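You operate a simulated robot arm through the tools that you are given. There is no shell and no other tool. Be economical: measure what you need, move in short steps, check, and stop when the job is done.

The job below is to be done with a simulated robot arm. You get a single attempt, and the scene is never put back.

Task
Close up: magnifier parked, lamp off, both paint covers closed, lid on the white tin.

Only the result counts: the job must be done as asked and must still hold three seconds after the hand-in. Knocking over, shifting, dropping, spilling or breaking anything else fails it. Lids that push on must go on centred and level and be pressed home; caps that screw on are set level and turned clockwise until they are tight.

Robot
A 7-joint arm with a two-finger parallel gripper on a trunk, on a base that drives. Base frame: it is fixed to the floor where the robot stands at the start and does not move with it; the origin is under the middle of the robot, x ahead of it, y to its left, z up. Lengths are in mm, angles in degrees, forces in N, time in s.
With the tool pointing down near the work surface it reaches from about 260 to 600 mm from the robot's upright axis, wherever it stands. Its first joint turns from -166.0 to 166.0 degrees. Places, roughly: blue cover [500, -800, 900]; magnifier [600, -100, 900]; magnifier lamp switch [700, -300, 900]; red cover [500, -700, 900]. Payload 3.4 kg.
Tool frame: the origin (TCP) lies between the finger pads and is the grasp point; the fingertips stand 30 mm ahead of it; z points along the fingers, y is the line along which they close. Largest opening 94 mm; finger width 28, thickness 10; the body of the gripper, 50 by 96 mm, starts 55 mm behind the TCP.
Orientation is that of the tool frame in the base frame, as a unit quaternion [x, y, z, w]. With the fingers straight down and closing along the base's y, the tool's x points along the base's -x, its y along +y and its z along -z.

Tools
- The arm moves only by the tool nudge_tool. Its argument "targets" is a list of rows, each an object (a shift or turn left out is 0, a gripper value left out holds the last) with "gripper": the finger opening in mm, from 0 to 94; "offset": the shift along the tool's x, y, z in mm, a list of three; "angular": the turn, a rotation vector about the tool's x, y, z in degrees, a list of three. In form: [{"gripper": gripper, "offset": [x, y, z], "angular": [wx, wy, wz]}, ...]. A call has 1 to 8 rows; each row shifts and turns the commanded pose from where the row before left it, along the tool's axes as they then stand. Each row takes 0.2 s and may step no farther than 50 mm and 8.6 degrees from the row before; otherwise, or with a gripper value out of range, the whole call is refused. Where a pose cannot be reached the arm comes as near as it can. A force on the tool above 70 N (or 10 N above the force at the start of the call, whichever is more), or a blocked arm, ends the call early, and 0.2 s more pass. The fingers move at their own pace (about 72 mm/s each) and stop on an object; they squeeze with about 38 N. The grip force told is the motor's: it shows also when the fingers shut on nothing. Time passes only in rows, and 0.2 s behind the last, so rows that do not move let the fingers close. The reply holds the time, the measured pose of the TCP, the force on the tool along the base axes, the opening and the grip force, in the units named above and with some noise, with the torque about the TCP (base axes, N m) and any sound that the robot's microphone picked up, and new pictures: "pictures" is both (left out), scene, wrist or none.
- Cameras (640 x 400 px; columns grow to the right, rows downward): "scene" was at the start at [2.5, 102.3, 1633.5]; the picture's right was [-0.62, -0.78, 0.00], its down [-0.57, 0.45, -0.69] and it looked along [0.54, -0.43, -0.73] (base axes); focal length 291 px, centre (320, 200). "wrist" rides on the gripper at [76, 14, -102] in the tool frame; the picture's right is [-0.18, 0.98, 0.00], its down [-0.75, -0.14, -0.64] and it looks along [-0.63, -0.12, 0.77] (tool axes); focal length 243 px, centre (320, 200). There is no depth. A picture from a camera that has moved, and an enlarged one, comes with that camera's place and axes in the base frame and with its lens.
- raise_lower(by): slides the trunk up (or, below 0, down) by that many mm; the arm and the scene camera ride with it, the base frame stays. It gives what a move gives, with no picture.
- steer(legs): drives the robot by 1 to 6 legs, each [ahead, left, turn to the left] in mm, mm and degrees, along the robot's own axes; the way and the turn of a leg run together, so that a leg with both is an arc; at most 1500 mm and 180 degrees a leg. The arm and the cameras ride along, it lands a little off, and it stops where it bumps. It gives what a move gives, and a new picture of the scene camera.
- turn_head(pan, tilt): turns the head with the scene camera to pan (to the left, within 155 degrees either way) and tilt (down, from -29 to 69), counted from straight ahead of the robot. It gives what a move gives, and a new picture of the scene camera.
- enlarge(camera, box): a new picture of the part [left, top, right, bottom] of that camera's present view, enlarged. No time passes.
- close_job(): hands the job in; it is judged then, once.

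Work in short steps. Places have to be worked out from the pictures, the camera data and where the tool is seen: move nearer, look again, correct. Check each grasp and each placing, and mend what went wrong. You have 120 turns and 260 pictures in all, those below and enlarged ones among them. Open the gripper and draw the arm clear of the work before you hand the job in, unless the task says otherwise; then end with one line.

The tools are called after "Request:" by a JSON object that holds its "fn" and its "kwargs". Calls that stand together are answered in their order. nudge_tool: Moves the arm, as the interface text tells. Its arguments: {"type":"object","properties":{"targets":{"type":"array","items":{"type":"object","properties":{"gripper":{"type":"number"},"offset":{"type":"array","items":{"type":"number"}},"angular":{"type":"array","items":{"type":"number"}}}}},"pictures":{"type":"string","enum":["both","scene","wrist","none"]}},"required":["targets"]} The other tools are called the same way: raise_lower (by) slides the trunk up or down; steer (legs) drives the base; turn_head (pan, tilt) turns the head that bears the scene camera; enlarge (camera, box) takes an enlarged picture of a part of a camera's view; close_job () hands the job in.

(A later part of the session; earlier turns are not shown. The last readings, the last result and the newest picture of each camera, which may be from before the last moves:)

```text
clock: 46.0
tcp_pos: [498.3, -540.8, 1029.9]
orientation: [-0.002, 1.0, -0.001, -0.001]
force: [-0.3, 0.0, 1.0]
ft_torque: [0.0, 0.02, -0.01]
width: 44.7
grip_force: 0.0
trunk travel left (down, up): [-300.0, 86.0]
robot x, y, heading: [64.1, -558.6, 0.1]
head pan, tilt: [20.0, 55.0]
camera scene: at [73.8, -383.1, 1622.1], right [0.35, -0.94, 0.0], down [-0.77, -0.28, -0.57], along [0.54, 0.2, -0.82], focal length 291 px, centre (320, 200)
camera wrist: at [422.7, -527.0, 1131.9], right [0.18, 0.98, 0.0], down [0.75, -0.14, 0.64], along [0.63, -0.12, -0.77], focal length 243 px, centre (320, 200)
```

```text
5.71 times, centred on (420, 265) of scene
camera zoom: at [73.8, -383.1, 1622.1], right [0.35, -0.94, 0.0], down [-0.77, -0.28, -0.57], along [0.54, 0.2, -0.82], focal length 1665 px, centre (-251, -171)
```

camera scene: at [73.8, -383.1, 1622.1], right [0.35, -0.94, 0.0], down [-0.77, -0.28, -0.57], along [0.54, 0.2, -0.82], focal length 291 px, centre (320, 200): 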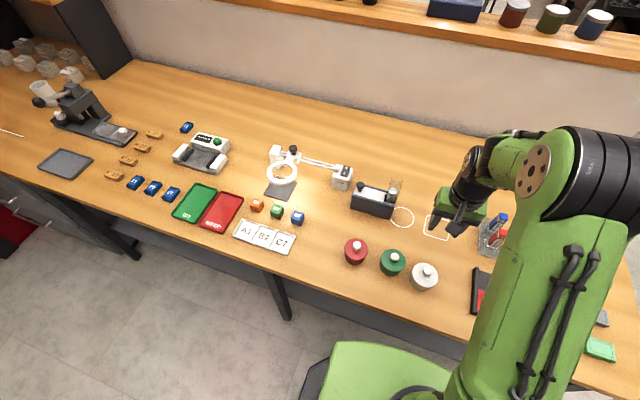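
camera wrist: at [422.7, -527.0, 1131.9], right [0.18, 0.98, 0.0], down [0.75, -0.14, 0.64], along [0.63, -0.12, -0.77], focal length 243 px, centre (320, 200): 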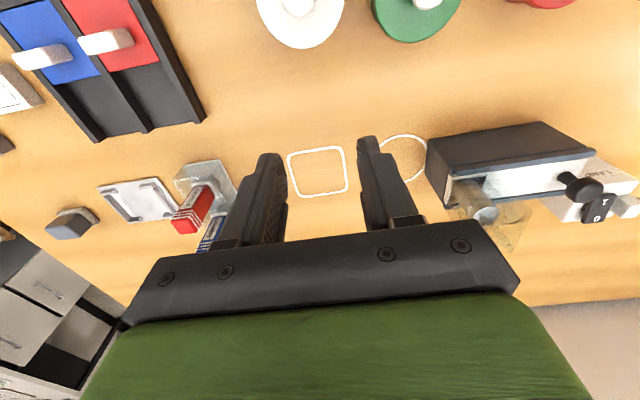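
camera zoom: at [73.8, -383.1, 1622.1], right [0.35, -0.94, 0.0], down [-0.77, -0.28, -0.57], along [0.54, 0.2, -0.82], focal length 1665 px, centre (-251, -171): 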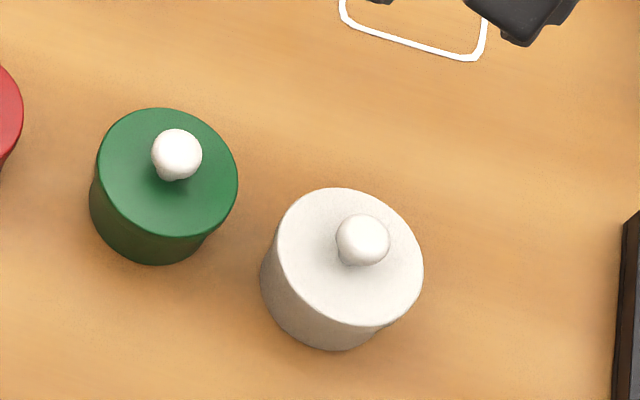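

White tin is closed flush like the green one. Now raise the arm a bit, retract, and drive left to the magnifier.

Request:
{"fn": "nudge_tool", "kwargs": {"targets": [{"offset": [30, 0, -35]}, {"offset": [30, 0, -30]}], "pictures": "none"}}

Request:
{"fn": "steer", "kwargs": {"legs": [[0, 370, 0]]}}

Request:
{"fn": "turn_head", "kwargs": {"pan": 10, "tilt": 48}}

Request:
{"fn": "enlarge", "kwargs": {"camera": "wrist", "box": [0, 0, 640, 400]}}

```text
clock: 46.6
tcp_pos: [437.3, -541.4, 1094.8]
orientation: [-0.002, 1.0, 0.0, 0.0]
force: [-0.5, -0.1, 0.4]
ft_torque: [-0.02, -0.03, 0.0]
width: 45.0
grip_force: 0.1
trunk travel left (down, up): [-300.0, 86.0]
robot x, y, heading: [66.1, -560.7, 0.2]
head pan, tilt: [20.0, 55.0]
```

```text
clock: 49.0
tcp_pos: [436.5, -170.0, 1094.2]
orientation: [-0.002, 1.0, -0.001, 0.0]
force: [-0.1, 0.3, -0.1]
ft_torque: [-0.04, -0.02, 0.0]
width: 45.2
grip_force: 0.0
trunk travel left (down, up): [-300.0, 86.0]
robot x, y, heading: [66.0, -191.4, 0.1]
head pan, tilt: [20.0, 55.0]
camera scene: at [71.5, -10.4, 1622.0], right [0.35, -0.94, 0.0], down [-0.77, -0.28, -0.57], along [0.54, 0.2, -0.82], focal length 291 px, centre (320, 200)
```

scene: 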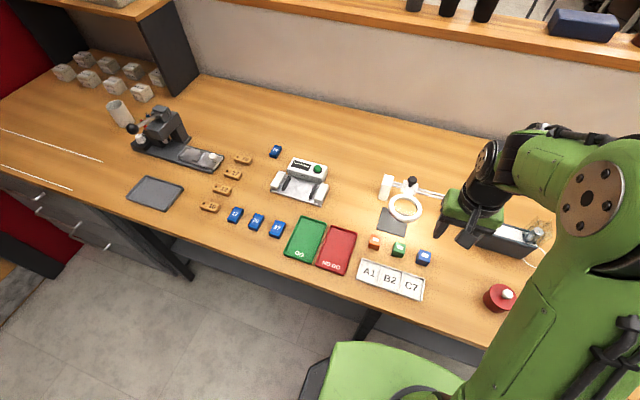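

```text
clock: 49.7
tcp_pos: [436.3, -169.1, 1094.8]
orientation: [-0.002, 1.0, 0.0, 0.0]
force: [0.0, -0.3, -0.1]
ft_torque: [-0.04, -0.02, 0.03]
width: 45.0
grip_force: 0.1
trunk travel left (down, up): [-300.0, 86.0]
robot x, y, heading: [63.2, -191.5, 0.4]
head pan, tilt: [10.0, 48.0]
camera scene: at [81.4, -22.5, 1631.3], right [0.18, -0.98, 0.0], down [-0.73, -0.13, -0.67], along [0.66, 0.12, -0.74], focal length 291 px, centre (320, 200)
```

scene: 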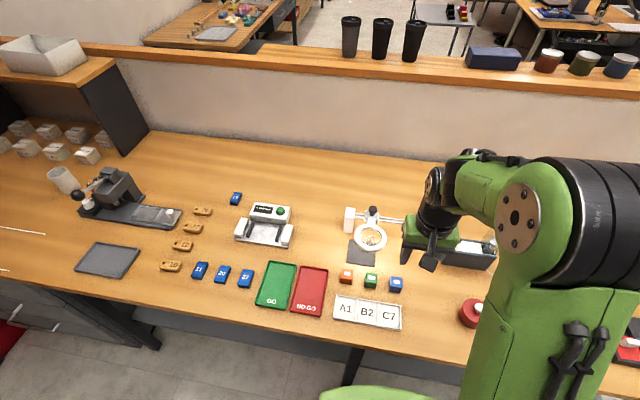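

```text
1.00 times, centred on (320, 200) of wrist (not enlarged: the box is as wide or as high as the picture)
camera zoom: at [361.1, -155.1, 1197.1], right [0.18, 0.98, 0.0], down [0.75, -0.14, 0.64], along [0.63, -0.12, -0.77], focal length 243 px, centre (320, 200)
```

zoom: 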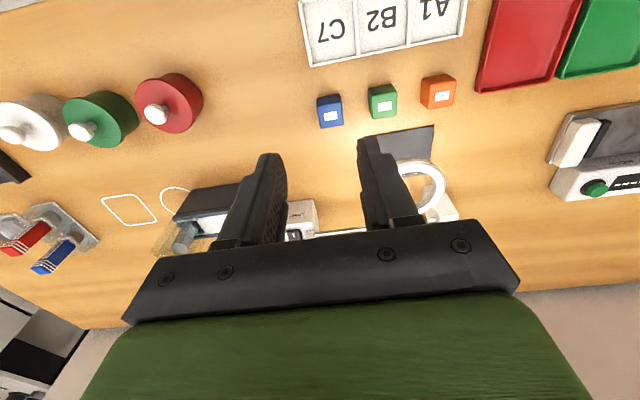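

Rail/switch sit at x≈655–665, near the reach limit. Look down to see the gap to the table before creeping forward.

Request:
{"fn": "turn_head", "kwargs": {"pan": 0, "tilt": 69}}

```text
clock: 50.6
tcp_pos: [436.9, -169.7, 1094.1]
orientation: [-0.003, 1.0, 0.0, 0.0]
force: [-0.1, -0.7, -0.7]
ft_torque: [-0.01, -0.02, -0.01]
width: 44.7
grip_force: 0.0
trunk travel left (down, up): [-300.0, 86.0]
robot x, y, heading: [64.2, -186.5, 0.4]
head pan, tilt: [0.0, 68.8]
camera scene: at [59.9, -36.0, 1606.7], right [0.01, -1.0, 0.0], down [-0.93, 0.0, -0.36], along [0.36, 0.0, -0.93], focal length 291 px, centre (320, 200)
```

scene: 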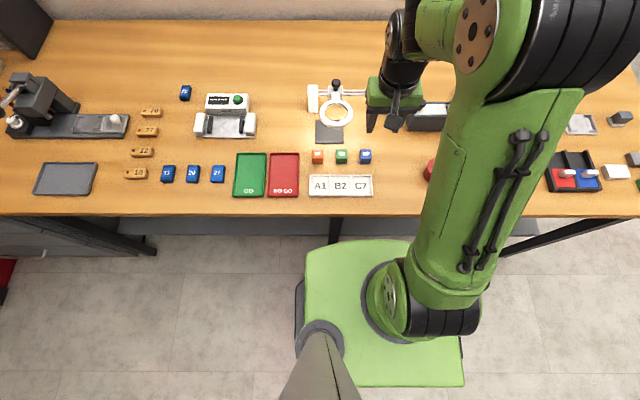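

Gap to the table edge (x≈300) looks around 40–50 mm. Creep 35 mm ahead.

Request:
{"fn": "steer", "kwargs": {"legs": [[35, 30, 0]]}}

Request:
{"fn": "nudge_tool", "kwargs": {"targets": [{"offset": [-40, -15, 0], "gripper": 0}, {"offset": [-40, -15, 20]}, {"offset": [-40, -15, 20]}, {"offset": [0, -25, 20]}, {"offset": [0, 0, 0]}]}}

```text
clock: 51.6
tcp_pos: [446.4, -173.6, 1094.8]
orientation: [0.014, 1.0, 0.0, 0.001]
force: [-0.8, -0.8, -0.5]
ft_torque: [0.01, 0.05, -0.03]
width: 44.9
grip_force: 0.1
trunk travel left (down, up): [-300.0, 86.0]
robot x, y, heading: [73.2, -177.7, -1.7]
head pan, tilt: [0.0, 68.8]
stopped in leg 1: the robot was blocked; the commanded pose is now the measured one
camera scene: at [73.3, -28.2, 1606.9], right [-0.03, -1.0, 0.0], down [-0.93, 0.03, -0.36], along [0.36, -0.01, -0.93], focal length 291 px, centre (320, 200)
```

scene: 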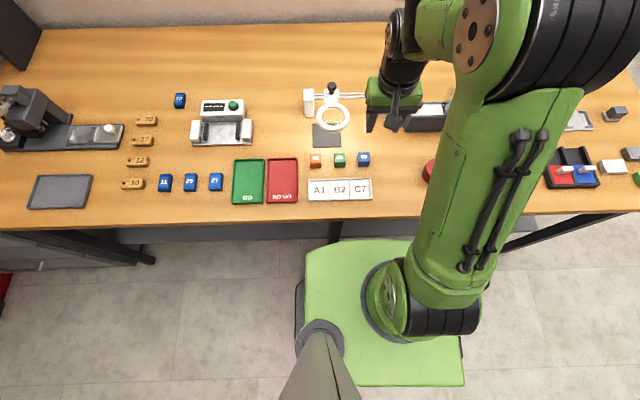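

```text
clock: 52.8
tcp_pos: [566.7, -245.4, 1033.1]
orientation: [0.014, 1.0, 0.0, 0.0]
force: [0.5, -0.5, -0.3]
ft_torque: [-0.02, 0.05, -0.01]
width: 0.0
grip_force: 33.0
trunk travel left (down, up): [-300.0, 86.0]
robot x, y, heading: [73.3, -182.1, -1.8]
head pan, tilt: [0.0, 68.8]
camera scene: at [75.4, -25.2, 1606.6], right [-0.03, -1.0, 0.0], down [-0.93, 0.03, -0.36], along [0.36, -0.01, -0.93], focal length 291 px, centre (320, 200)
camera wrist: at [490.3, -228.7, 1136.0], right [0.21, 0.98, 0.0], down [0.75, -0.16, 0.64], along [0.63, -0.14, -0.77], focal length 243 px, centre (320, 200)
```

scene: 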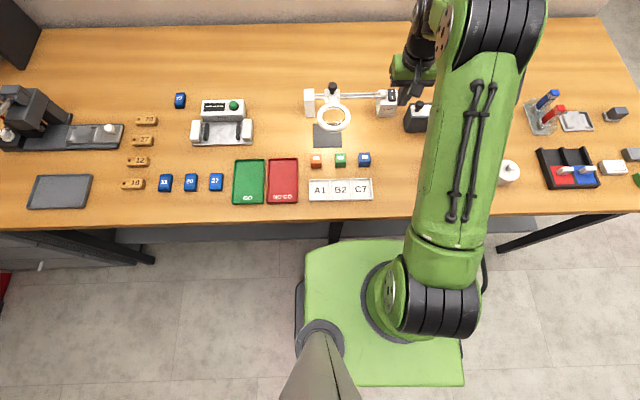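
wrist: 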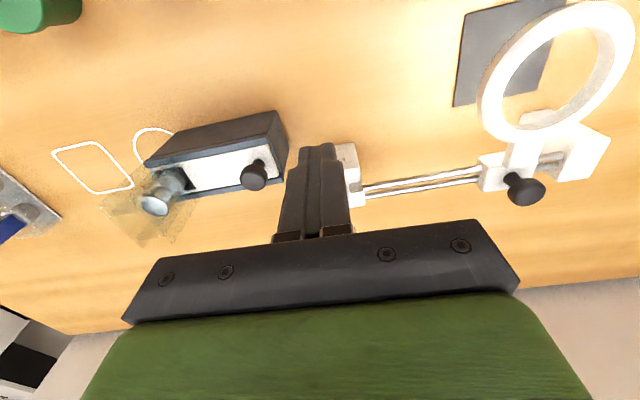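

Robot is blocked by the table at x=73, still within reach. Shift the tool right to expose the switch box and rail in the wrist view.

Request:
{"fn": "nudge_tool", "kwargs": {"targets": [{"offset": [-15, -40, 0]}, {"offset": [-15, -40, 0]}, {"offset": [0, 0, 0]}], "pictures": "wrist"}}

Request:
{"fn": "enlarge", "kwargs": {"camera": "wrist", "box": [330, 80, 490, 220]}}

Request:
{"fn": "enlarge", "kwargs": {"camera": "scene", "box": [290, 60, 430, 150]}}

```text
clock: 53.6
tcp_pos: [594.0, -326.4, 1034.9]
orientation: [0.014, 1.0, -0.001, -0.001]
force: [-0.4, 0.2, -0.6]
ft_torque: [-0.01, 0.03, -0.01]
width: 0.2
grip_force: 33.2
trunk travel left (down, up): [-300.0, 86.0]
robot x, y, heading: [71.0, -177.7, -1.8]
head pan, tilt: [0.0, 68.8]
camera wrist: at [517.2, -308.8, 1137.2], right [0.21, 0.98, 0.0], down [0.75, -0.16, 0.64], along [0.63, -0.14, -0.77], focal length 243 px, centre (320, 200)
```

wrist: 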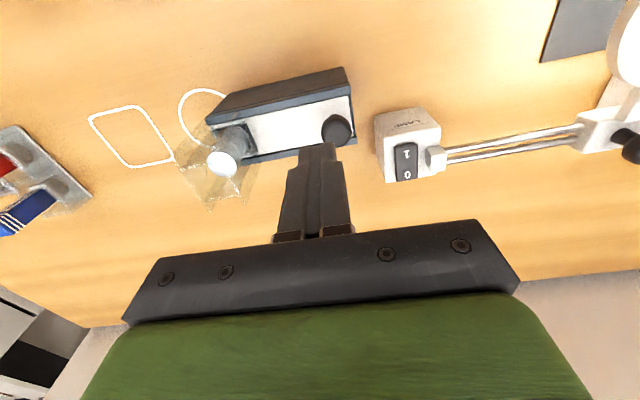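

```text
2.86 times, centred on (410, 150) of wrist
camera zoom: at [517.2, -308.8, 1137.2], right [0.21, 0.98, 0.0], down [0.75, -0.16, 0.64], along [0.63, -0.14, -0.77], focal length 693 px, centre (63, 343)
```

zoom: 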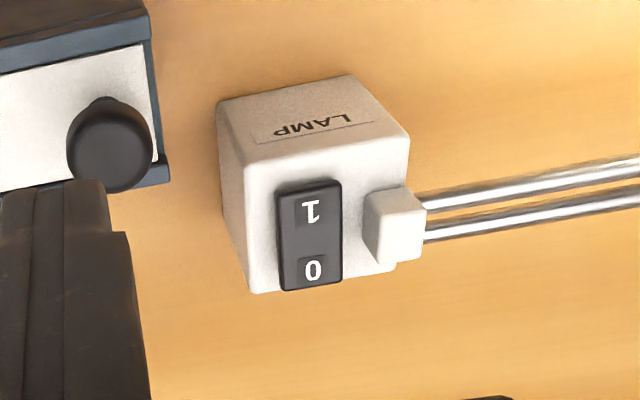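

```text
4.44 times, centred on (360, 105) of scene
camera zoom: at [74.5, -25.2, 1606.6], right [-0.03, -1.0, 0.0], down [-0.93, 0.03, -0.36], along [0.36, -0.01, -0.93], focal length 1295 px, centre (142, 622)
```

zoom: 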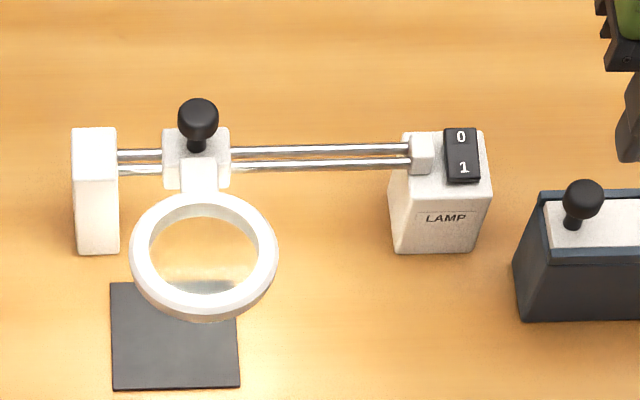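

"0" end of the rocker triangulates to (671,-253,932). Move the closed fingertips above it, tips ~955.

Request:
{"fn": "nudge_tool", "kwargs": {"targets": [{"offset": [-25, 25, 0]}, {"offset": [-25, 25, 15]}, {"offset": [-26, 26, 15]}, {"offset": [0, 0, 15]}, {"offset": [0, 0, 5]}, {"offset": [0, 0, 0]}]}}

Request:
{"fn": "enlarge", "kwargs": {"camera": "wrist", "box": [240, 60, 400, 200]}}

Request:
{"fn": "enlarge", "kwargs": {"camera": "scene", "box": [340, 40, 440, 140]}}

```text
clock: 55.0
tcp_pos: [670.9, -252.3, 985.3]
orientation: [0.014, 1.0, 0.0, 0.0]
force: [-1.1, -0.2, 1.0]
ft_torque: [0.01, -0.03, 0.0]
width: 0.1
grip_force: 33.2
trunk travel left (down, up): [-300.0, 86.0]
robot x, y, heading: [73.2, -178.8, -1.6]
head pan, tilt: [0.0, 68.8]
camera scene: at [74.3, -26.4, 1606.7], right [-0.03, -1.0, 0.0], down [-0.93, 0.03, -0.36], along [0.36, -0.01, -0.93], focal length 291 px, centre (320, 200)
camera wrist: at [595.1, -235.3, 1087.0], right [0.21, 0.98, 0.0], down [0.75, -0.16, 0.64], along [0.63, -0.14, -0.77], focal length 243 px, centre (320, 200)
```

scene: 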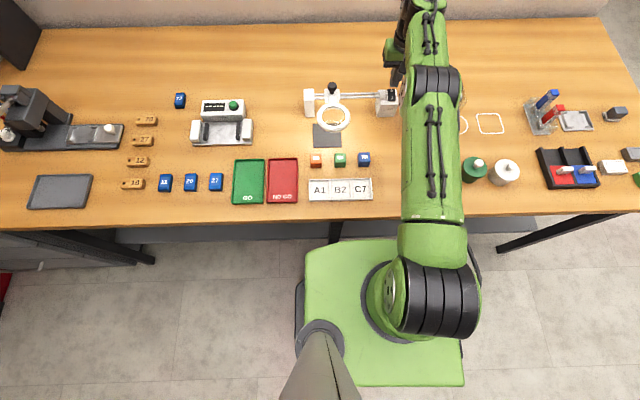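
wrist: 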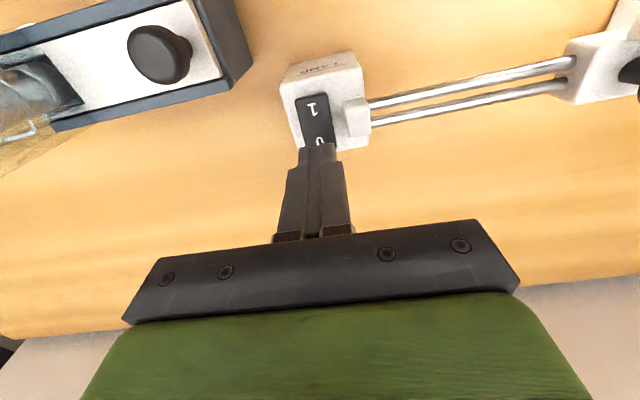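

```text
2.86 times, centred on (320, 130) of wrist
camera zoom: at [595.1, -235.3, 1087.0], right [0.21, 0.98, 0.0], down [0.75, -0.16, 0.64], along [0.63, -0.14, -0.77], focal length 693 px, centre (320, 400)
```

zoom: 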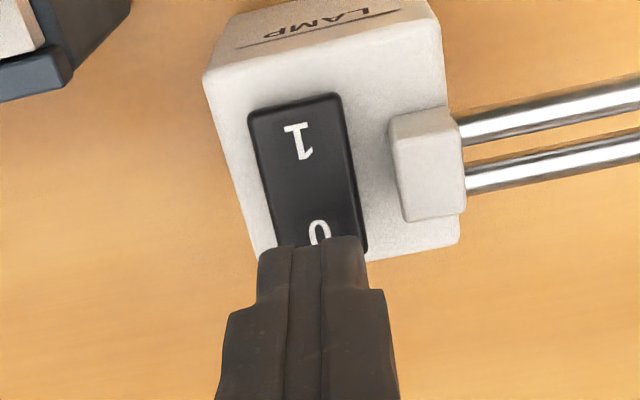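

```text
4.00 times, centred on (390, 90) of scene
camera zoom: at [74.3, -26.4, 1606.7], right [-0.03, -1.0, 0.0], down [-0.93, 0.03, -0.36], along [0.36, -0.01, -0.93], focal length 1165 px, centre (40, 640)
```

zoom: 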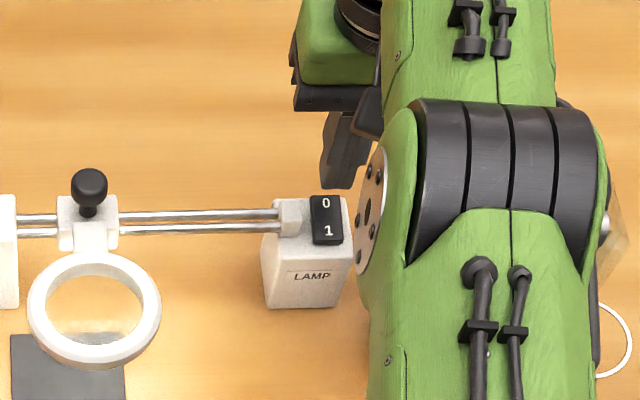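

Tips are centred over "0". Step 3 mm farther and press down in small steps.

Request:
{"fn": "nudge_tool", "kwargs": {"targets": [{"offset": [-3, 0, 8]}, {"offset": [0, 0, 6]}, {"offset": [0, 0, 4]}, {"offset": [0, 0, 3]}, {"offset": [0, 0, 2]}, {"offset": [0, 0, 2]}], "pictures": "wrist"}}

```text
clock: 56.4
tcp_pos: [673.6, -251.7, 961.2]
orientation: [0.014, 1.0, 0.0, 0.003]
force: [0.7, -0.2, 8.4]
ft_torque: [0.02, 0.09, 0.03]
width: 0.2
grip_force: 33.1
trunk travel left (down, up): [-300.0, 86.0]
robot x, y, heading: [75.2, -178.6, -1.7]
head pan, tilt: [0.0, 68.8]
heard: click
camera wrist: at [597.1, -234.9, 1063.2], right [0.21, 0.98, 0.0], down [0.75, -0.16, 0.65], along [0.63, -0.14, -0.76], focal length 243 px, centre (320, 200)
```

wrist: 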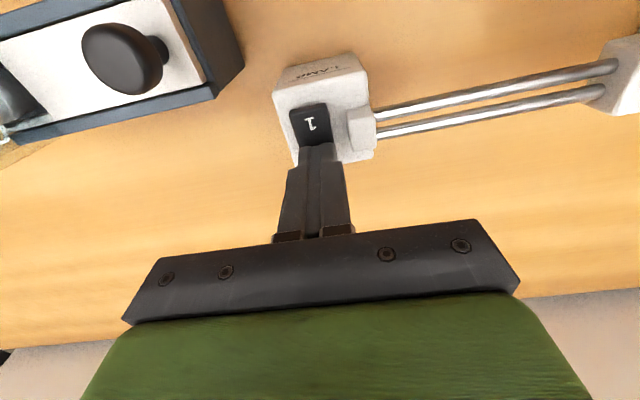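

Click heard, and the scene glow appears changed. Lift straight up and check that the lamp is off.

Request:
{"fn": "nudge_tool", "kwargs": {"targets": [{"offset": [0, 0, -20]}, {"offset": [0, 0, -35]}, {"offset": [0, 0, -20]}, {"offset": [10, 40, 0]}]}}

Request:
{"fn": "enlarge", "kwargs": {"camera": "scene", "box": [290, 60, 430, 150]}}

Request:
{"fn": "enlarge", "kwargs": {"camera": "wrist", "box": [240, 0, 640, 240]}}

```text
clock: 57.4
tcp_pos: [659.0, -204.0, 1034.8]
orientation: [0.014, 1.0, -0.001, 0.0]
force: [0.7, 0.1, -0.5]
ft_torque: [0.02, 0.01, -0.01]
width: 0.0
grip_force: 33.0
out of reach, approached as far as the arm can: row 3
trunk travel left (down, up): [-300.0, 86.0]
robot x, y, heading: [75.3, -171.0, -1.6]
head pan, tilt: [0.0, 68.8]
camera scene: at [74.5, -23.5, 1606.4], right [-0.03, -1.0, 0.0], down [-0.93, 0.03, -0.36], along [0.36, -0.01, -0.93], focal length 291 px, centre (320, 200)
camera wrist: at [582.7, -186.5, 1137.2], right [0.21, 0.98, 0.0], down [0.75, -0.16, 0.64], along [0.63, -0.14, -0.77], focal length 243 px, centre (320, 200)
```

scene: 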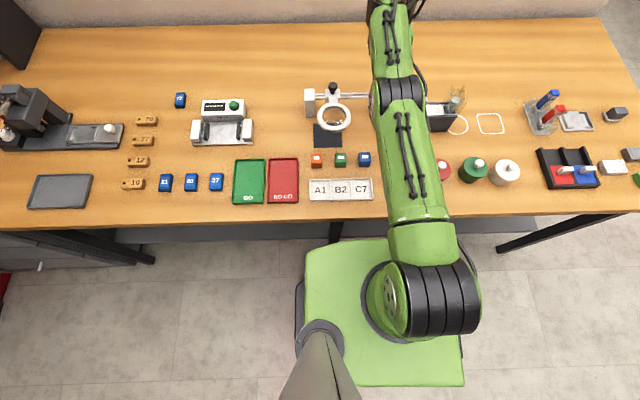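
wrist: 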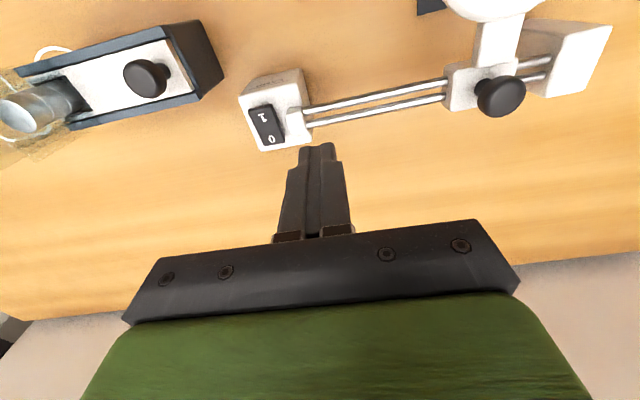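

```text
4.44 times, centred on (360, 105) of scene
camera zoom: at [74.5, -23.5, 1606.4], right [-0.03, -1.0, 0.0], down [-0.93, 0.03, -0.36], along [0.36, -0.01, -0.93], focal length 1295 px, centre (142, 622)
```

zoom: 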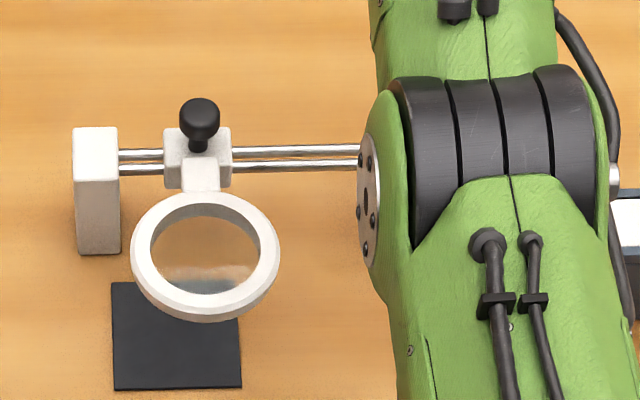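

```text
1.60 times, centred on (440, 120) of wrist
camera zoom: at [582.7, -186.5, 1137.2], right [0.21, 0.98, 0.0], down [0.75, -0.16, 0.64], along [0.63, -0.14, -0.77], focal length 388 px, centre (128, 328)
```

zoom: 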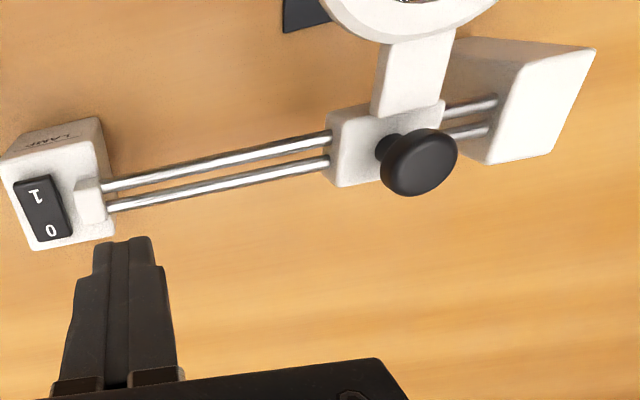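

Lamp is off and "0" is pressed. Next, the magnifier carriage: knob at about (660,-77,966). Move over it with open fingers at safe height.

Request:
{"fn": "nudge_tool", "kwargs": {"targets": [{"offset": [0, 30, 10], "gripper": 60}, {"offset": [1, 35, 5]}, {"offset": [1, 35, 5]}, {"offset": [1, 27, 0]}, {"offset": [0, 0, 0]}]}}

Request:
{"fn": "enlarge", "kwargs": {"camera": "wrist", "box": [200, 20, 440, 200]}}

Request:
{"fn": "enlarge", "kwargs": {"camera": "scene", "box": [280, 40, 400, 140]}}

```text
clock: 58.6
tcp_pos: [659.5, -78.4, 1014.2]
orientation: [0.014, 1.0, 0.0, 0.0]
force: [-0.2, 0.5, 0.5]
ft_torque: [0.01, 0.0, 0.01]
width: 59.9
grip_force: 0.1
trunk travel left (down, up): [-300.0, 86.0]
robot x, y, heading: [73.4, -175.5, -2.1]
head pan, tilt: [0.0, 68.8]
camera scene: at [74.9, -26.2, 1606.7], right [-0.03, -1.0, 0.0], down [-0.93, 0.03, -0.36], along [0.36, -0.01, -0.93], focal length 291 px, centre (320, 200)
camera wrist: at [583.6, -61.2, 1116.1], right [0.21, 0.98, 0.0], down [0.75, -0.16, 0.64], along [0.63, -0.14, -0.77], focal length 243 px, centre (320, 200)
```

scene: 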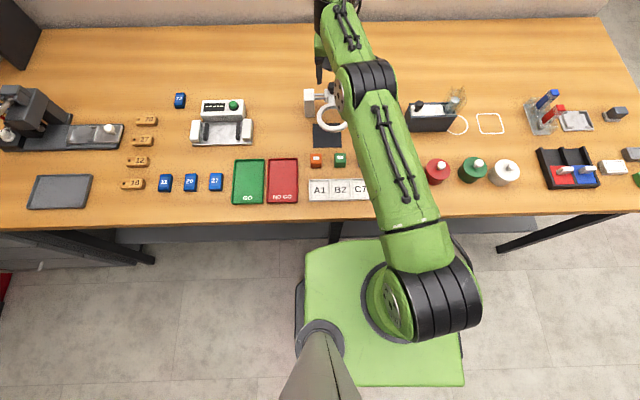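
wrist: 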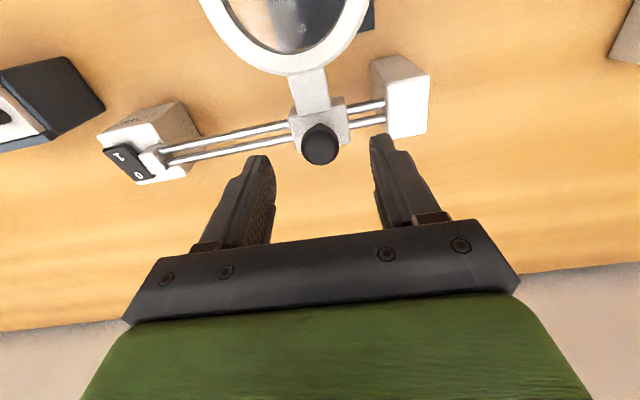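

```text
2.22 times, centred on (320, 110) of wrist
camera zoom: at [583.6, -61.2, 1116.1], right [0.21, 0.98, 0.0], down [0.75, -0.16, 0.64], along [0.63, -0.14, -0.77], focal length 539 px, centre (320, 400)
```

zoom: 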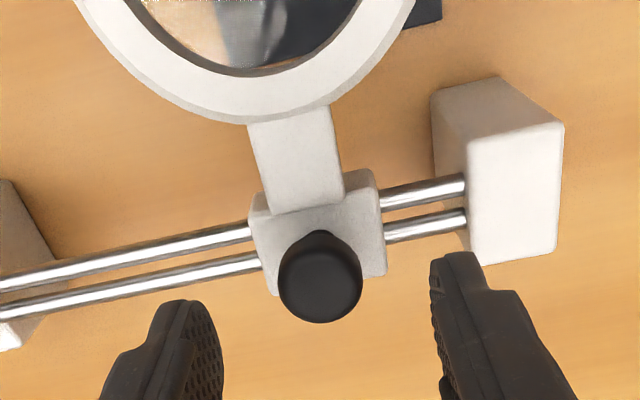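

```text
4.00 times, centred on (340, 90) of scene
camera zoom: at [74.9, -26.2, 1606.7], right [-0.03, -1.0, 0.0], down [-0.93, 0.03, -0.36], along [0.36, -0.01, -0.93], focal length 1165 px, centre (240, 640)
```

zoom: 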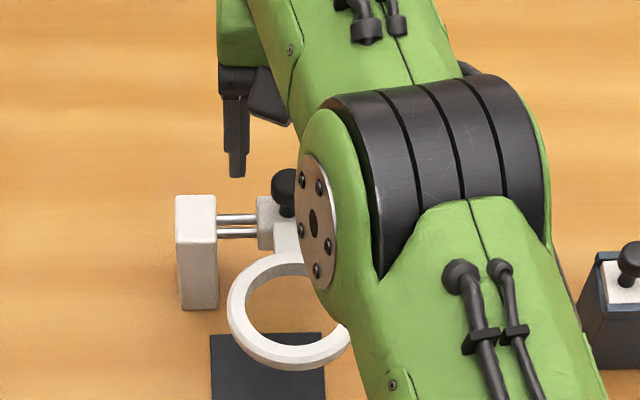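

Knob is exactly under the TCP (659,-78). Narrow to 46, descend 38 mm and close.

Request:
{"fn": "nudge_tool", "kwargs": {"targets": [{"offset": [0, 0, 14], "gripper": 46}, {"offset": [0, 0, 14]}, {"offset": [0, 0, 10]}, {"offset": [0, 0, 0], "gripper": 0}, {"offset": [0, 0, 0]}, {"offset": [0, 0, 0]}], "pictures": "wrist"}}

```text
clock: 60.0
tcp_pos: [659.1, -79.4, 975.2]
orientation: [0.014, 1.0, 0.0, 0.001]
force: [0.1, -0.2, -1.4]
ft_torque: [-0.01, -0.25, -0.06]
width: 25.3
grip_force: 45.1
trunk travel left (down, up): [-300.0, 86.0]
robot x, y, heading: [73.6, -175.3, -1.6]
head pan, tilt: [0.0, 68.8]
camera wrist: at [583.7, -61.5, 1077.7], right [0.21, 0.98, 0.0], down [0.75, -0.16, 0.64], along [0.63, -0.14, -0.77], focal length 243 px, centre (320, 200)
```

wrist: 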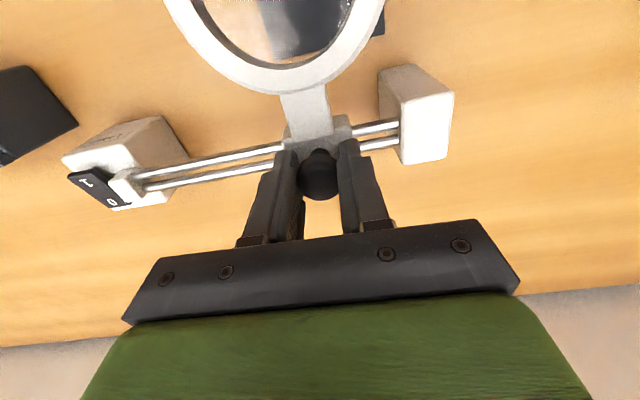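

Knob gripped (25 mm). Drag it right along the rail in small steps, watching force.

Request:
{"fn": "nudge_tool", "kwargs": {"targets": [{"offset": [-0.2, -8, 0]}, {"offset": [-0.3, -10, 0]}, {"offset": [-0.3, -10, 0]}], "pictures": "wrist"}}

```text
clock: 60.8
tcp_pos: [659.4, -106.4, 974.7]
orientation: [0.014, 1.0, 0.0, -0.001]
force: [3.5, 0.1, 1.0]
ft_torque: [0.14, 0.1, 0.05]
width: 25.1
grip_force: 44.9
trunk travel left (down, up): [-300.0, 86.0]
robot x, y, heading: [73.8, -177.5, -1.7]
head pan, tilt: [0.0, 68.8]
camera wrist: at [583.7, -89.8, 1077.7], right [0.21, 0.98, 0.0], down [0.75, -0.16, 0.64], along [0.63, -0.14, -0.77], focal length 243 px, centre (320, 200)
```

wrist: 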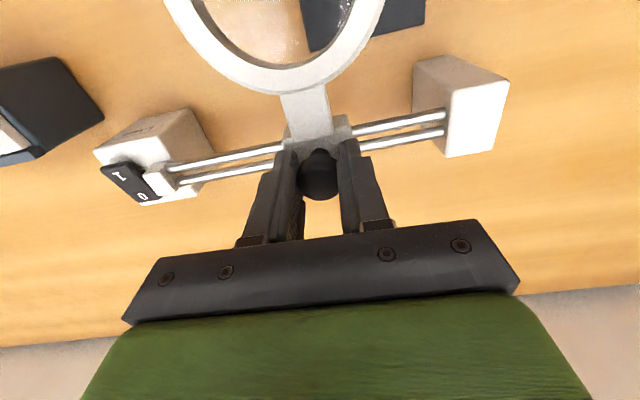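

It slides freely. Continue, with a touch more +x to follow the rail.

Request:
{"fn": "nudge_tool", "kwargs": {"targets": [{"offset": [-0.6, -12, 0]}, {"offset": [-0.5, -12, 0]}, {"offset": [-0.5, -12, 0]}, {"offset": [-0.4, -12, 0]}, {"offset": [-0.4, -12, 0]}], "pictures": "wrist"}}

```text
clock: 62.0
tcp_pos: [658.5, -166.3, 974.9]
orientation: [0.015, 1.0, 0.0, -0.002]
force: [-0.8, 0.0, -6.4]
ft_torque: [0.15, -0.12, 0.06]
width: 25.0
grip_force: 45.0
trunk travel left (down, up): [-300.0, 86.0]
robot x, y, heading: [77.4, -178.7, -1.6]
head pan, tilt: [0.0, 68.8]
camera wrist: at [583.9, -150.1, 1077.9], right [0.21, 0.98, 0.0], down [0.75, -0.16, 0.64], along [0.63, -0.14, -0.77], focal length 243 px, centre (320, 200)
```

wrist: 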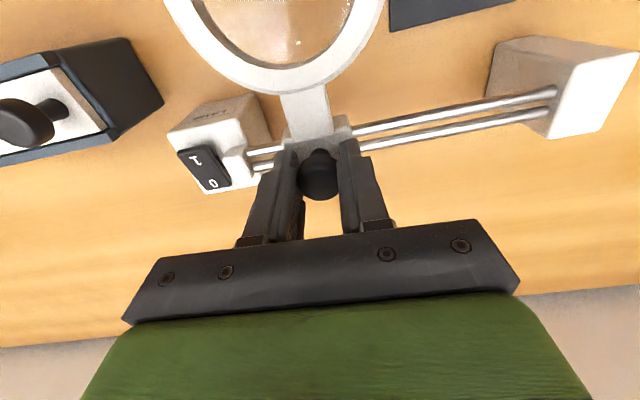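

About 25–30 mm remain to the bumper by the lamp box. Continue in smaller steps until it stops.

Request:
{"fn": "nudge_tool", "kwargs": {"targets": [{"offset": [-0.2, -8, 0]}, {"offset": [-0.2, -8, 0]}, {"offset": [-0.2, -5, 0]}, {"offset": [-0.1, -4, 0]}], "pictures": "wrist"}}

```text
clock: 63.0
tcp_pos: [660.0, -177.4, 973.6]
orientation: [0.006, 1.0, 0.002, -0.001]
force: [-4.0, 42.2, -8.9]
ft_torque: [0.27, 0.31, 0.02]
width: 25.0
grip_force: 45.2
trunk travel left (down, up): [-300.0, 86.0]
robot x, y, heading: [72.2, -178.9, -1.6]
head pan, tilt: [0.0, 68.8]
camera wrist: at [583.9, -162.4, 1078.0], right [0.2, 0.98, 0.0], down [0.75, -0.15, 0.64], along [0.63, -0.12, -0.77], focal length 243 px, centre (320, 200)
```

wrist: 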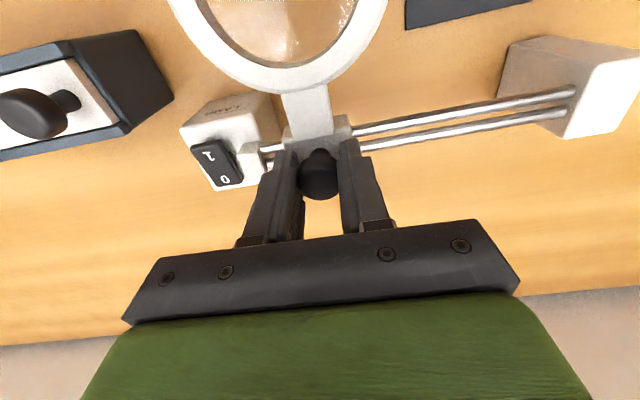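

Force rose to 42 N at y≈-177. Look closely whether the carriage touches the bumper.

Request:
{"fn": "enlarge", "kwargs": {"camera": "wrist", "box": [170, 60, 390, 210]}}

Request:
{"fn": "enlarge", "kwargs": {"camera": "scene", "box": [290, 60, 430, 150]}}

```text
2.67 times, centred on (280, 135) of wrist
camera zoom: at [583.9, -162.4, 1078.0], right [0.2, 0.98, 0.0], down [0.75, -0.15, 0.64], along [0.63, -0.12, -0.77], focal length 647 px, centre (427, 373)
```

zoom: 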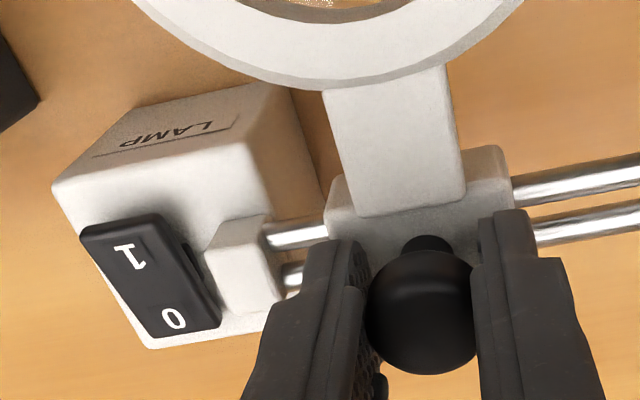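

```text
4.44 times, centred on (360, 105) of scene
camera zoom: at [74.8, -17.1, 1605.8], right [-0.03, -1.0, 0.01], down [-0.93, 0.02, -0.36], along [0.36, -0.02, -0.93], focal length 1295 px, centre (142, 622)
```

zoom: 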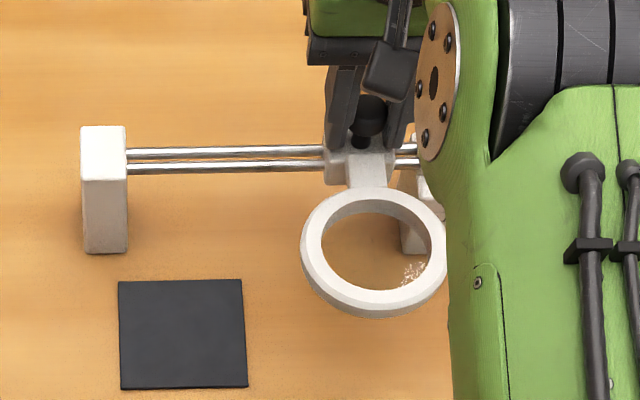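

A gap of ~15 mm to the bumper remains; my right-hand finger seems to be hitting the bumper itself. Release, rise, and instead push the knob from its left side with closed fingers.

Request:
{"fn": "nudge_tool", "kwargs": {"targets": [{"offset": [0.3, 12, 0]}, {"offset": [0, 0, 0], "gripper": 44}, {"offset": [0, 0, 0]}, {"offset": [0, 0, -20]}, {"offset": [0, 0, -22]}, {"offset": [0, 25, 0]}, {"offset": [0, 20, 0], "gripper": 0}, {"offset": [0, 0, 0]}]}}

Request:
{"fn": "enlarge", "kwargs": {"camera": "wrist", "box": [150, 40, 390, 210]}}

```text
clock: 64.8
tcp_pos: [660.2, -133.9, 1017.1]
orientation: [0.014, 1.0, 0.001, 0.0]
force: [0.6, -0.1, 0.6]
ft_torque: [-0.01, -0.03, 0.01]
width: 0.0
grip_force: 33.0
trunk travel left (down, up): [-300.0, 86.0]
robot x, y, heading: [78.0, -177.1, -1.8]
head pan, tilt: [0.0, 68.8]
camera scene: at [74.8, -26.3, 1606.7], right [-0.03, -1.0, 0.0], down [-0.93, 0.03, -0.36], along [0.36, -0.01, -0.93], focal length 291 px, centre (320, 200)
camera wrist: at [585.5, -117.9, 1120.0], right [0.21, 0.98, 0.0], down [0.75, -0.16, 0.64], along [0.63, -0.14, -0.77], focal length 243 px, centre (320, 200)
```

scene: 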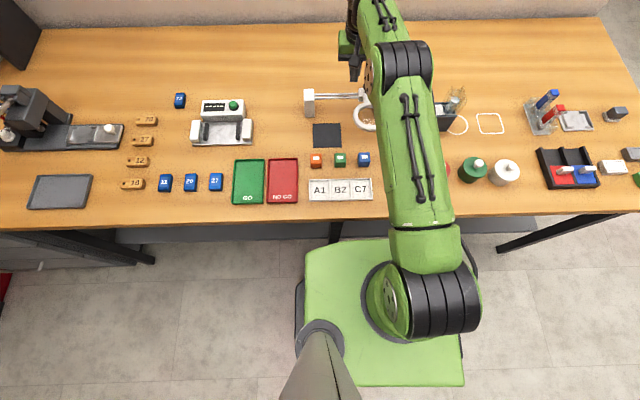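
wrist: 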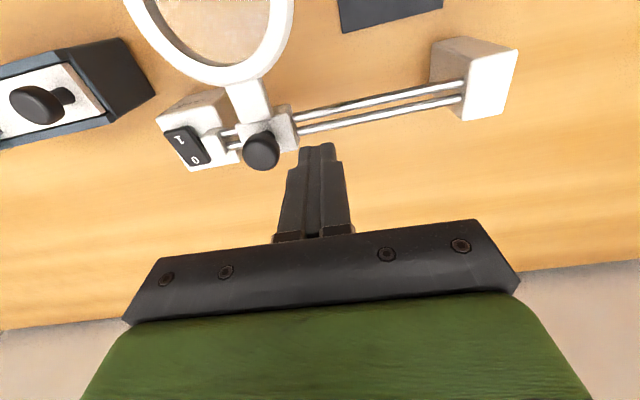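

```text
2.35 times, centred on (270, 125) of wrist
camera zoom: at [585.5, -117.9, 1120.0], right [0.21, 0.98, 0.0], down [0.75, -0.16, 0.64], along [0.63, -0.14, -0.77], focal length 571 px, centre (438, 376)
```

zoom: 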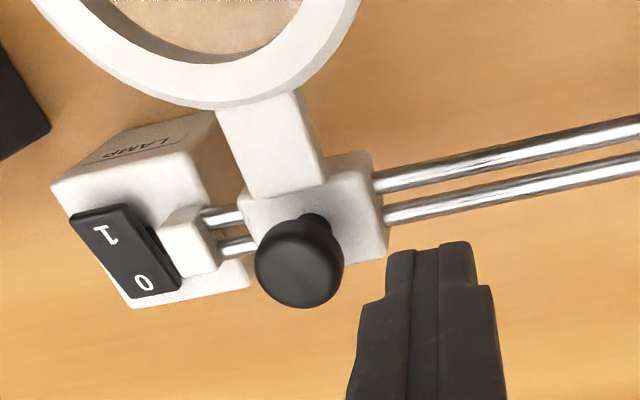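

Knob at y≈-177 with ~14 mm gap to the bumper. Descend left of the knob and push right.

Request:
{"fn": "nudge_tool", "kwargs": {"targets": [{"offset": [0, 0, 20]}, {"offset": [0, 0, 20]}, {"offset": [0, -10, 0]}, {"offset": [-0.2, -9, 0]}, {"offset": [-0.2, -6, 0]}, {"offset": [-0.2, -5, 0]}], "pictures": "wrist"}}

Request:
{"fn": "enlarge", "kwargs": {"camera": "wrist", "box": [150, 40, 390, 210]}}

```text
clock: 66.2
tcp_pos: [661.5, -156.4, 977.6]
orientation: [0.009, 1.0, 0.001, 0.001]
force: [-0.9, 27.7, -0.6]
ft_torque: [0.37, -0.01, -0.04]
width: 0.0
grip_force: 32.5
trunk travel left (down, up): [-300.0, 86.0]
robot x, y, heading: [76.1, -181.1, -1.6]
head pan, tilt: [0.0, 68.8]
camera wrist: at [585.2, -139.9, 1080.0], right [0.2, 0.98, 0.0], down [0.75, -0.16, 0.64], along [0.63, -0.13, -0.77], focal length 243 px, centre (320, 200)
```

wrist: 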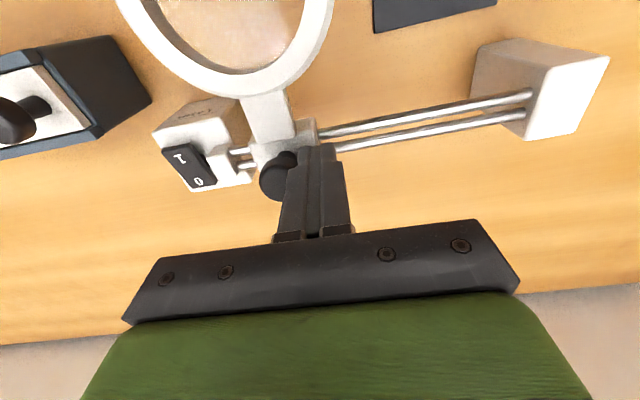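

```text
2.35 times, centred on (270, 125) of wrist
camera zoom: at [585.2, -139.9, 1080.0], right [0.2, 0.98, 0.0], down [0.75, -0.16, 0.64], along [0.63, -0.13, -0.77], focal length 571 px, centre (438, 376)
```

zoom: 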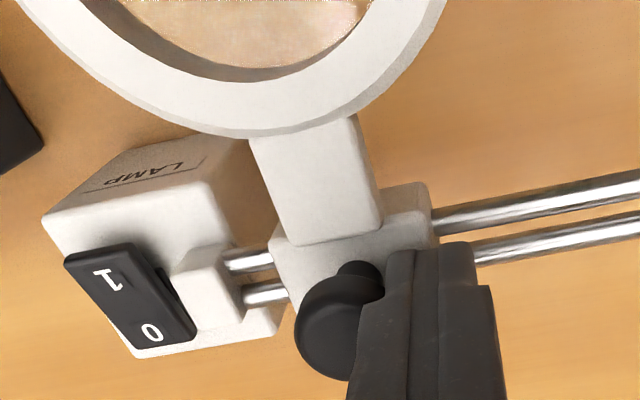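

It stops at the same place (knob y≈-177) against a hard stop from both methods, so that is the end of travel. Back off, rise clear and inspect.

Request:
{"fn": "nudge_tool", "kwargs": {"targets": [{"offset": [0, 14, 0]}, {"offset": [0, 6, -20]}, {"offset": [0, 0, -30]}, {"offset": [40, 10, -20]}, {"offset": [40, 20, 0]}, {"offset": [40, 20, 0]}, {"offset": [40, 20, 0]}]}}

Request:
{"fn": "turn_head", "kwargs": {"pan": 0, "tilt": 48}}

Request:
{"fn": "enlarge", "kwargs": {"camera": "wrist", "box": [0, 60, 320, 260]}}

```text
clock: 67.8
tcp_pos: [503.8, -69.6, 1047.8]
orientation: [0.015, 1.0, 0.0, 0.001]
force: [0.1, -0.5, 0.4]
ft_torque: [-0.03, -0.01, -0.02]
width: 0.2
grip_force: 32.8
trunk travel left (down, up): [-300.0, 86.0]
robot x, y, heading: [78.3, -177.0, -1.8]
head pan, tilt: [0.0, 68.8]
camera scene: at [73.5, -25.3, 1606.6], right [-0.03, -1.0, 0.0], down [-0.93, 0.03, -0.36], along [0.36, -0.01, -0.93], focal length 291 px, centre (320, 200)
camera wrist: at [427.2, -51.9, 1151.1], right [0.21, 0.98, 0.0], down [0.75, -0.16, 0.64], along [0.63, -0.14, -0.77], focal length 243 px, centre (320, 200)
```

scene: 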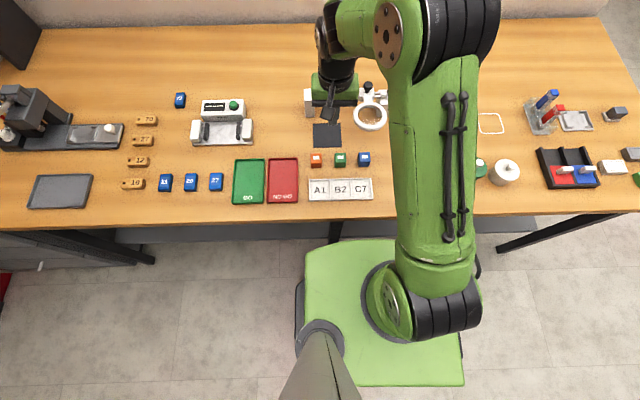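
wrist: 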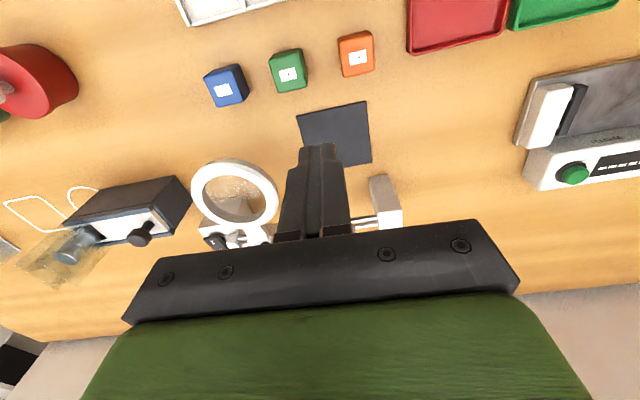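

```text
clock: 68.7
tcp_pos: [504.4, -68.7, 1047.8]
orientation: [0.014, 1.0, 0.0, 0.0]
force: [0.9, 0.2, -0.4]
ft_torque: [0.0, -0.04, 0.03]
width: 0.0
grip_force: 33.2
trunk travel left (down, up): [-300.0, 86.0]
robot x, y, heading: [75.1, -177.3, -1.8]
head pan, tilt: [0.0, 48.0]
camera scene: at [97.3, -26.6, 1631.3], right [-0.03, -1.0, 0.0], down [-0.74, 0.02, -0.67], along [0.67, -0.02, -0.74], focal length 291 px, centre (320, 200)
```

scene: 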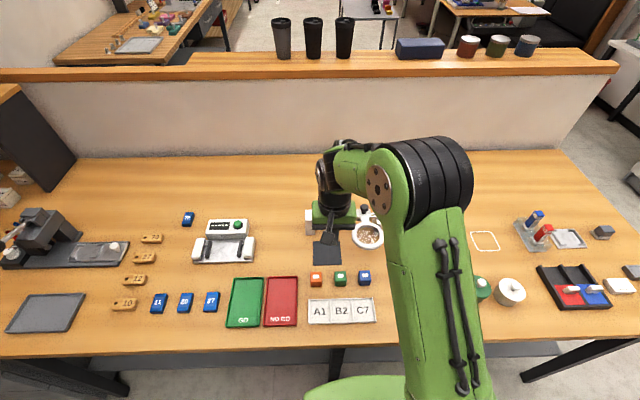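

```text
2.00 times, centred on (160, 160) of wrist
camera zoom: at [428.4, -52.4, 1150.8], right [0.21, 0.98, 0.0], down [0.75, -0.16, 0.64], along [0.63, -0.14, -0.77], focal length 485 px, centre (640, 280)
```

zoom: 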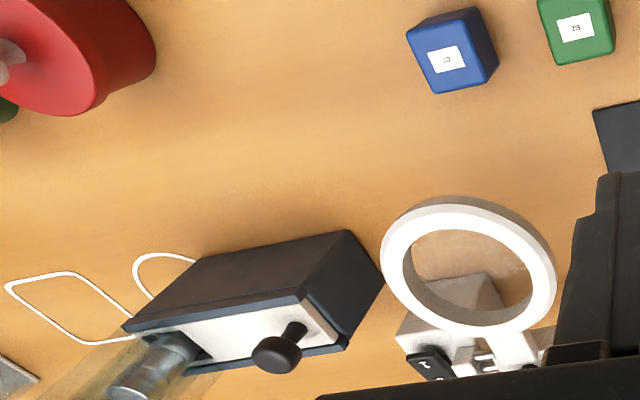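

Lamp off, carriage at the far stop, ring clear of the mat. Drive back a little from the table and take a final look at everything.

Request:
{"fn": "nudge_tool", "kwargs": {"targets": [{"offset": [30, 35, -20]}, {"offset": [30, 35, -20]}, {"offset": [30, 35, -10], "gripper": 60}, {"offset": [0, 45, 0]}, {"offset": [0, 45, 0]}], "pictures": "none"}}

Request:
{"fn": "steer", "kwargs": {"legs": [[-100, 0, 0]]}}

Request:
{"fn": "turn_head", "kwargs": {"pan": -25, "tilt": 45}}

```text
refused: row 1 steps farther than a row can; nothing moved
```

```text
clock: 69.8
tcp_pos: [403.4, -66.7, 1048.5]
orientation: [0.014, 1.0, 0.0, 0.001]
force: [-0.1, -1.0, 0.2]
ft_torque: [-0.02, -0.05, 0.02]
width: 0.1
grip_force: 32.7
trunk travel left (down, up): [-300.0, 86.0]
robot x, y, heading: [-26.2, -171.5, -2.0]
head pan, tilt: [0.0, 48.0]
camera scene: at [-3.9, -23.7, 1631.4], right [-0.03, -1.0, 0.0], down [-0.74, 0.02, -0.67], along [0.67, -0.02, -0.74], focal length 291 px, centre (320, 200)
```

scene: 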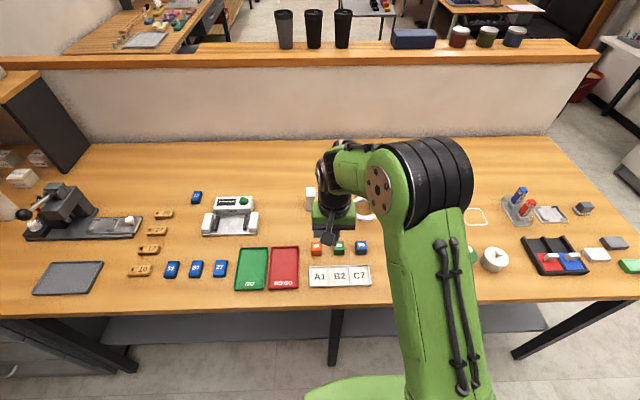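

```text
clock: 70.7
tcp_pos: [404.6, -65.9, 1049.0]
orientation: [0.014, 1.0, 0.0, 0.001]
force: [-0.1, -0.3, 0.9]
ft_torque: [0.02, -0.01, 0.01]
width: 0.0
grip_force: 32.7
trunk travel left (down, up): [-300.0, 86.0]
robot x, y, heading: [-24.4, -176.5, -1.6]
head pan, tilt: [-25.0, 45.0]
camera scene: at [-8.4, -57.8, 1635.5], right [-0.45, -0.89, 0.0], down [-0.63, 0.32, -0.71], along [0.63, -0.32, -0.71], focal length 291 px, centre (320, 200)
```

scene: 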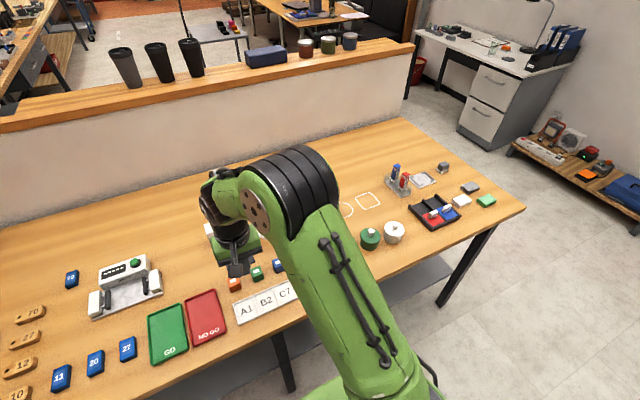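

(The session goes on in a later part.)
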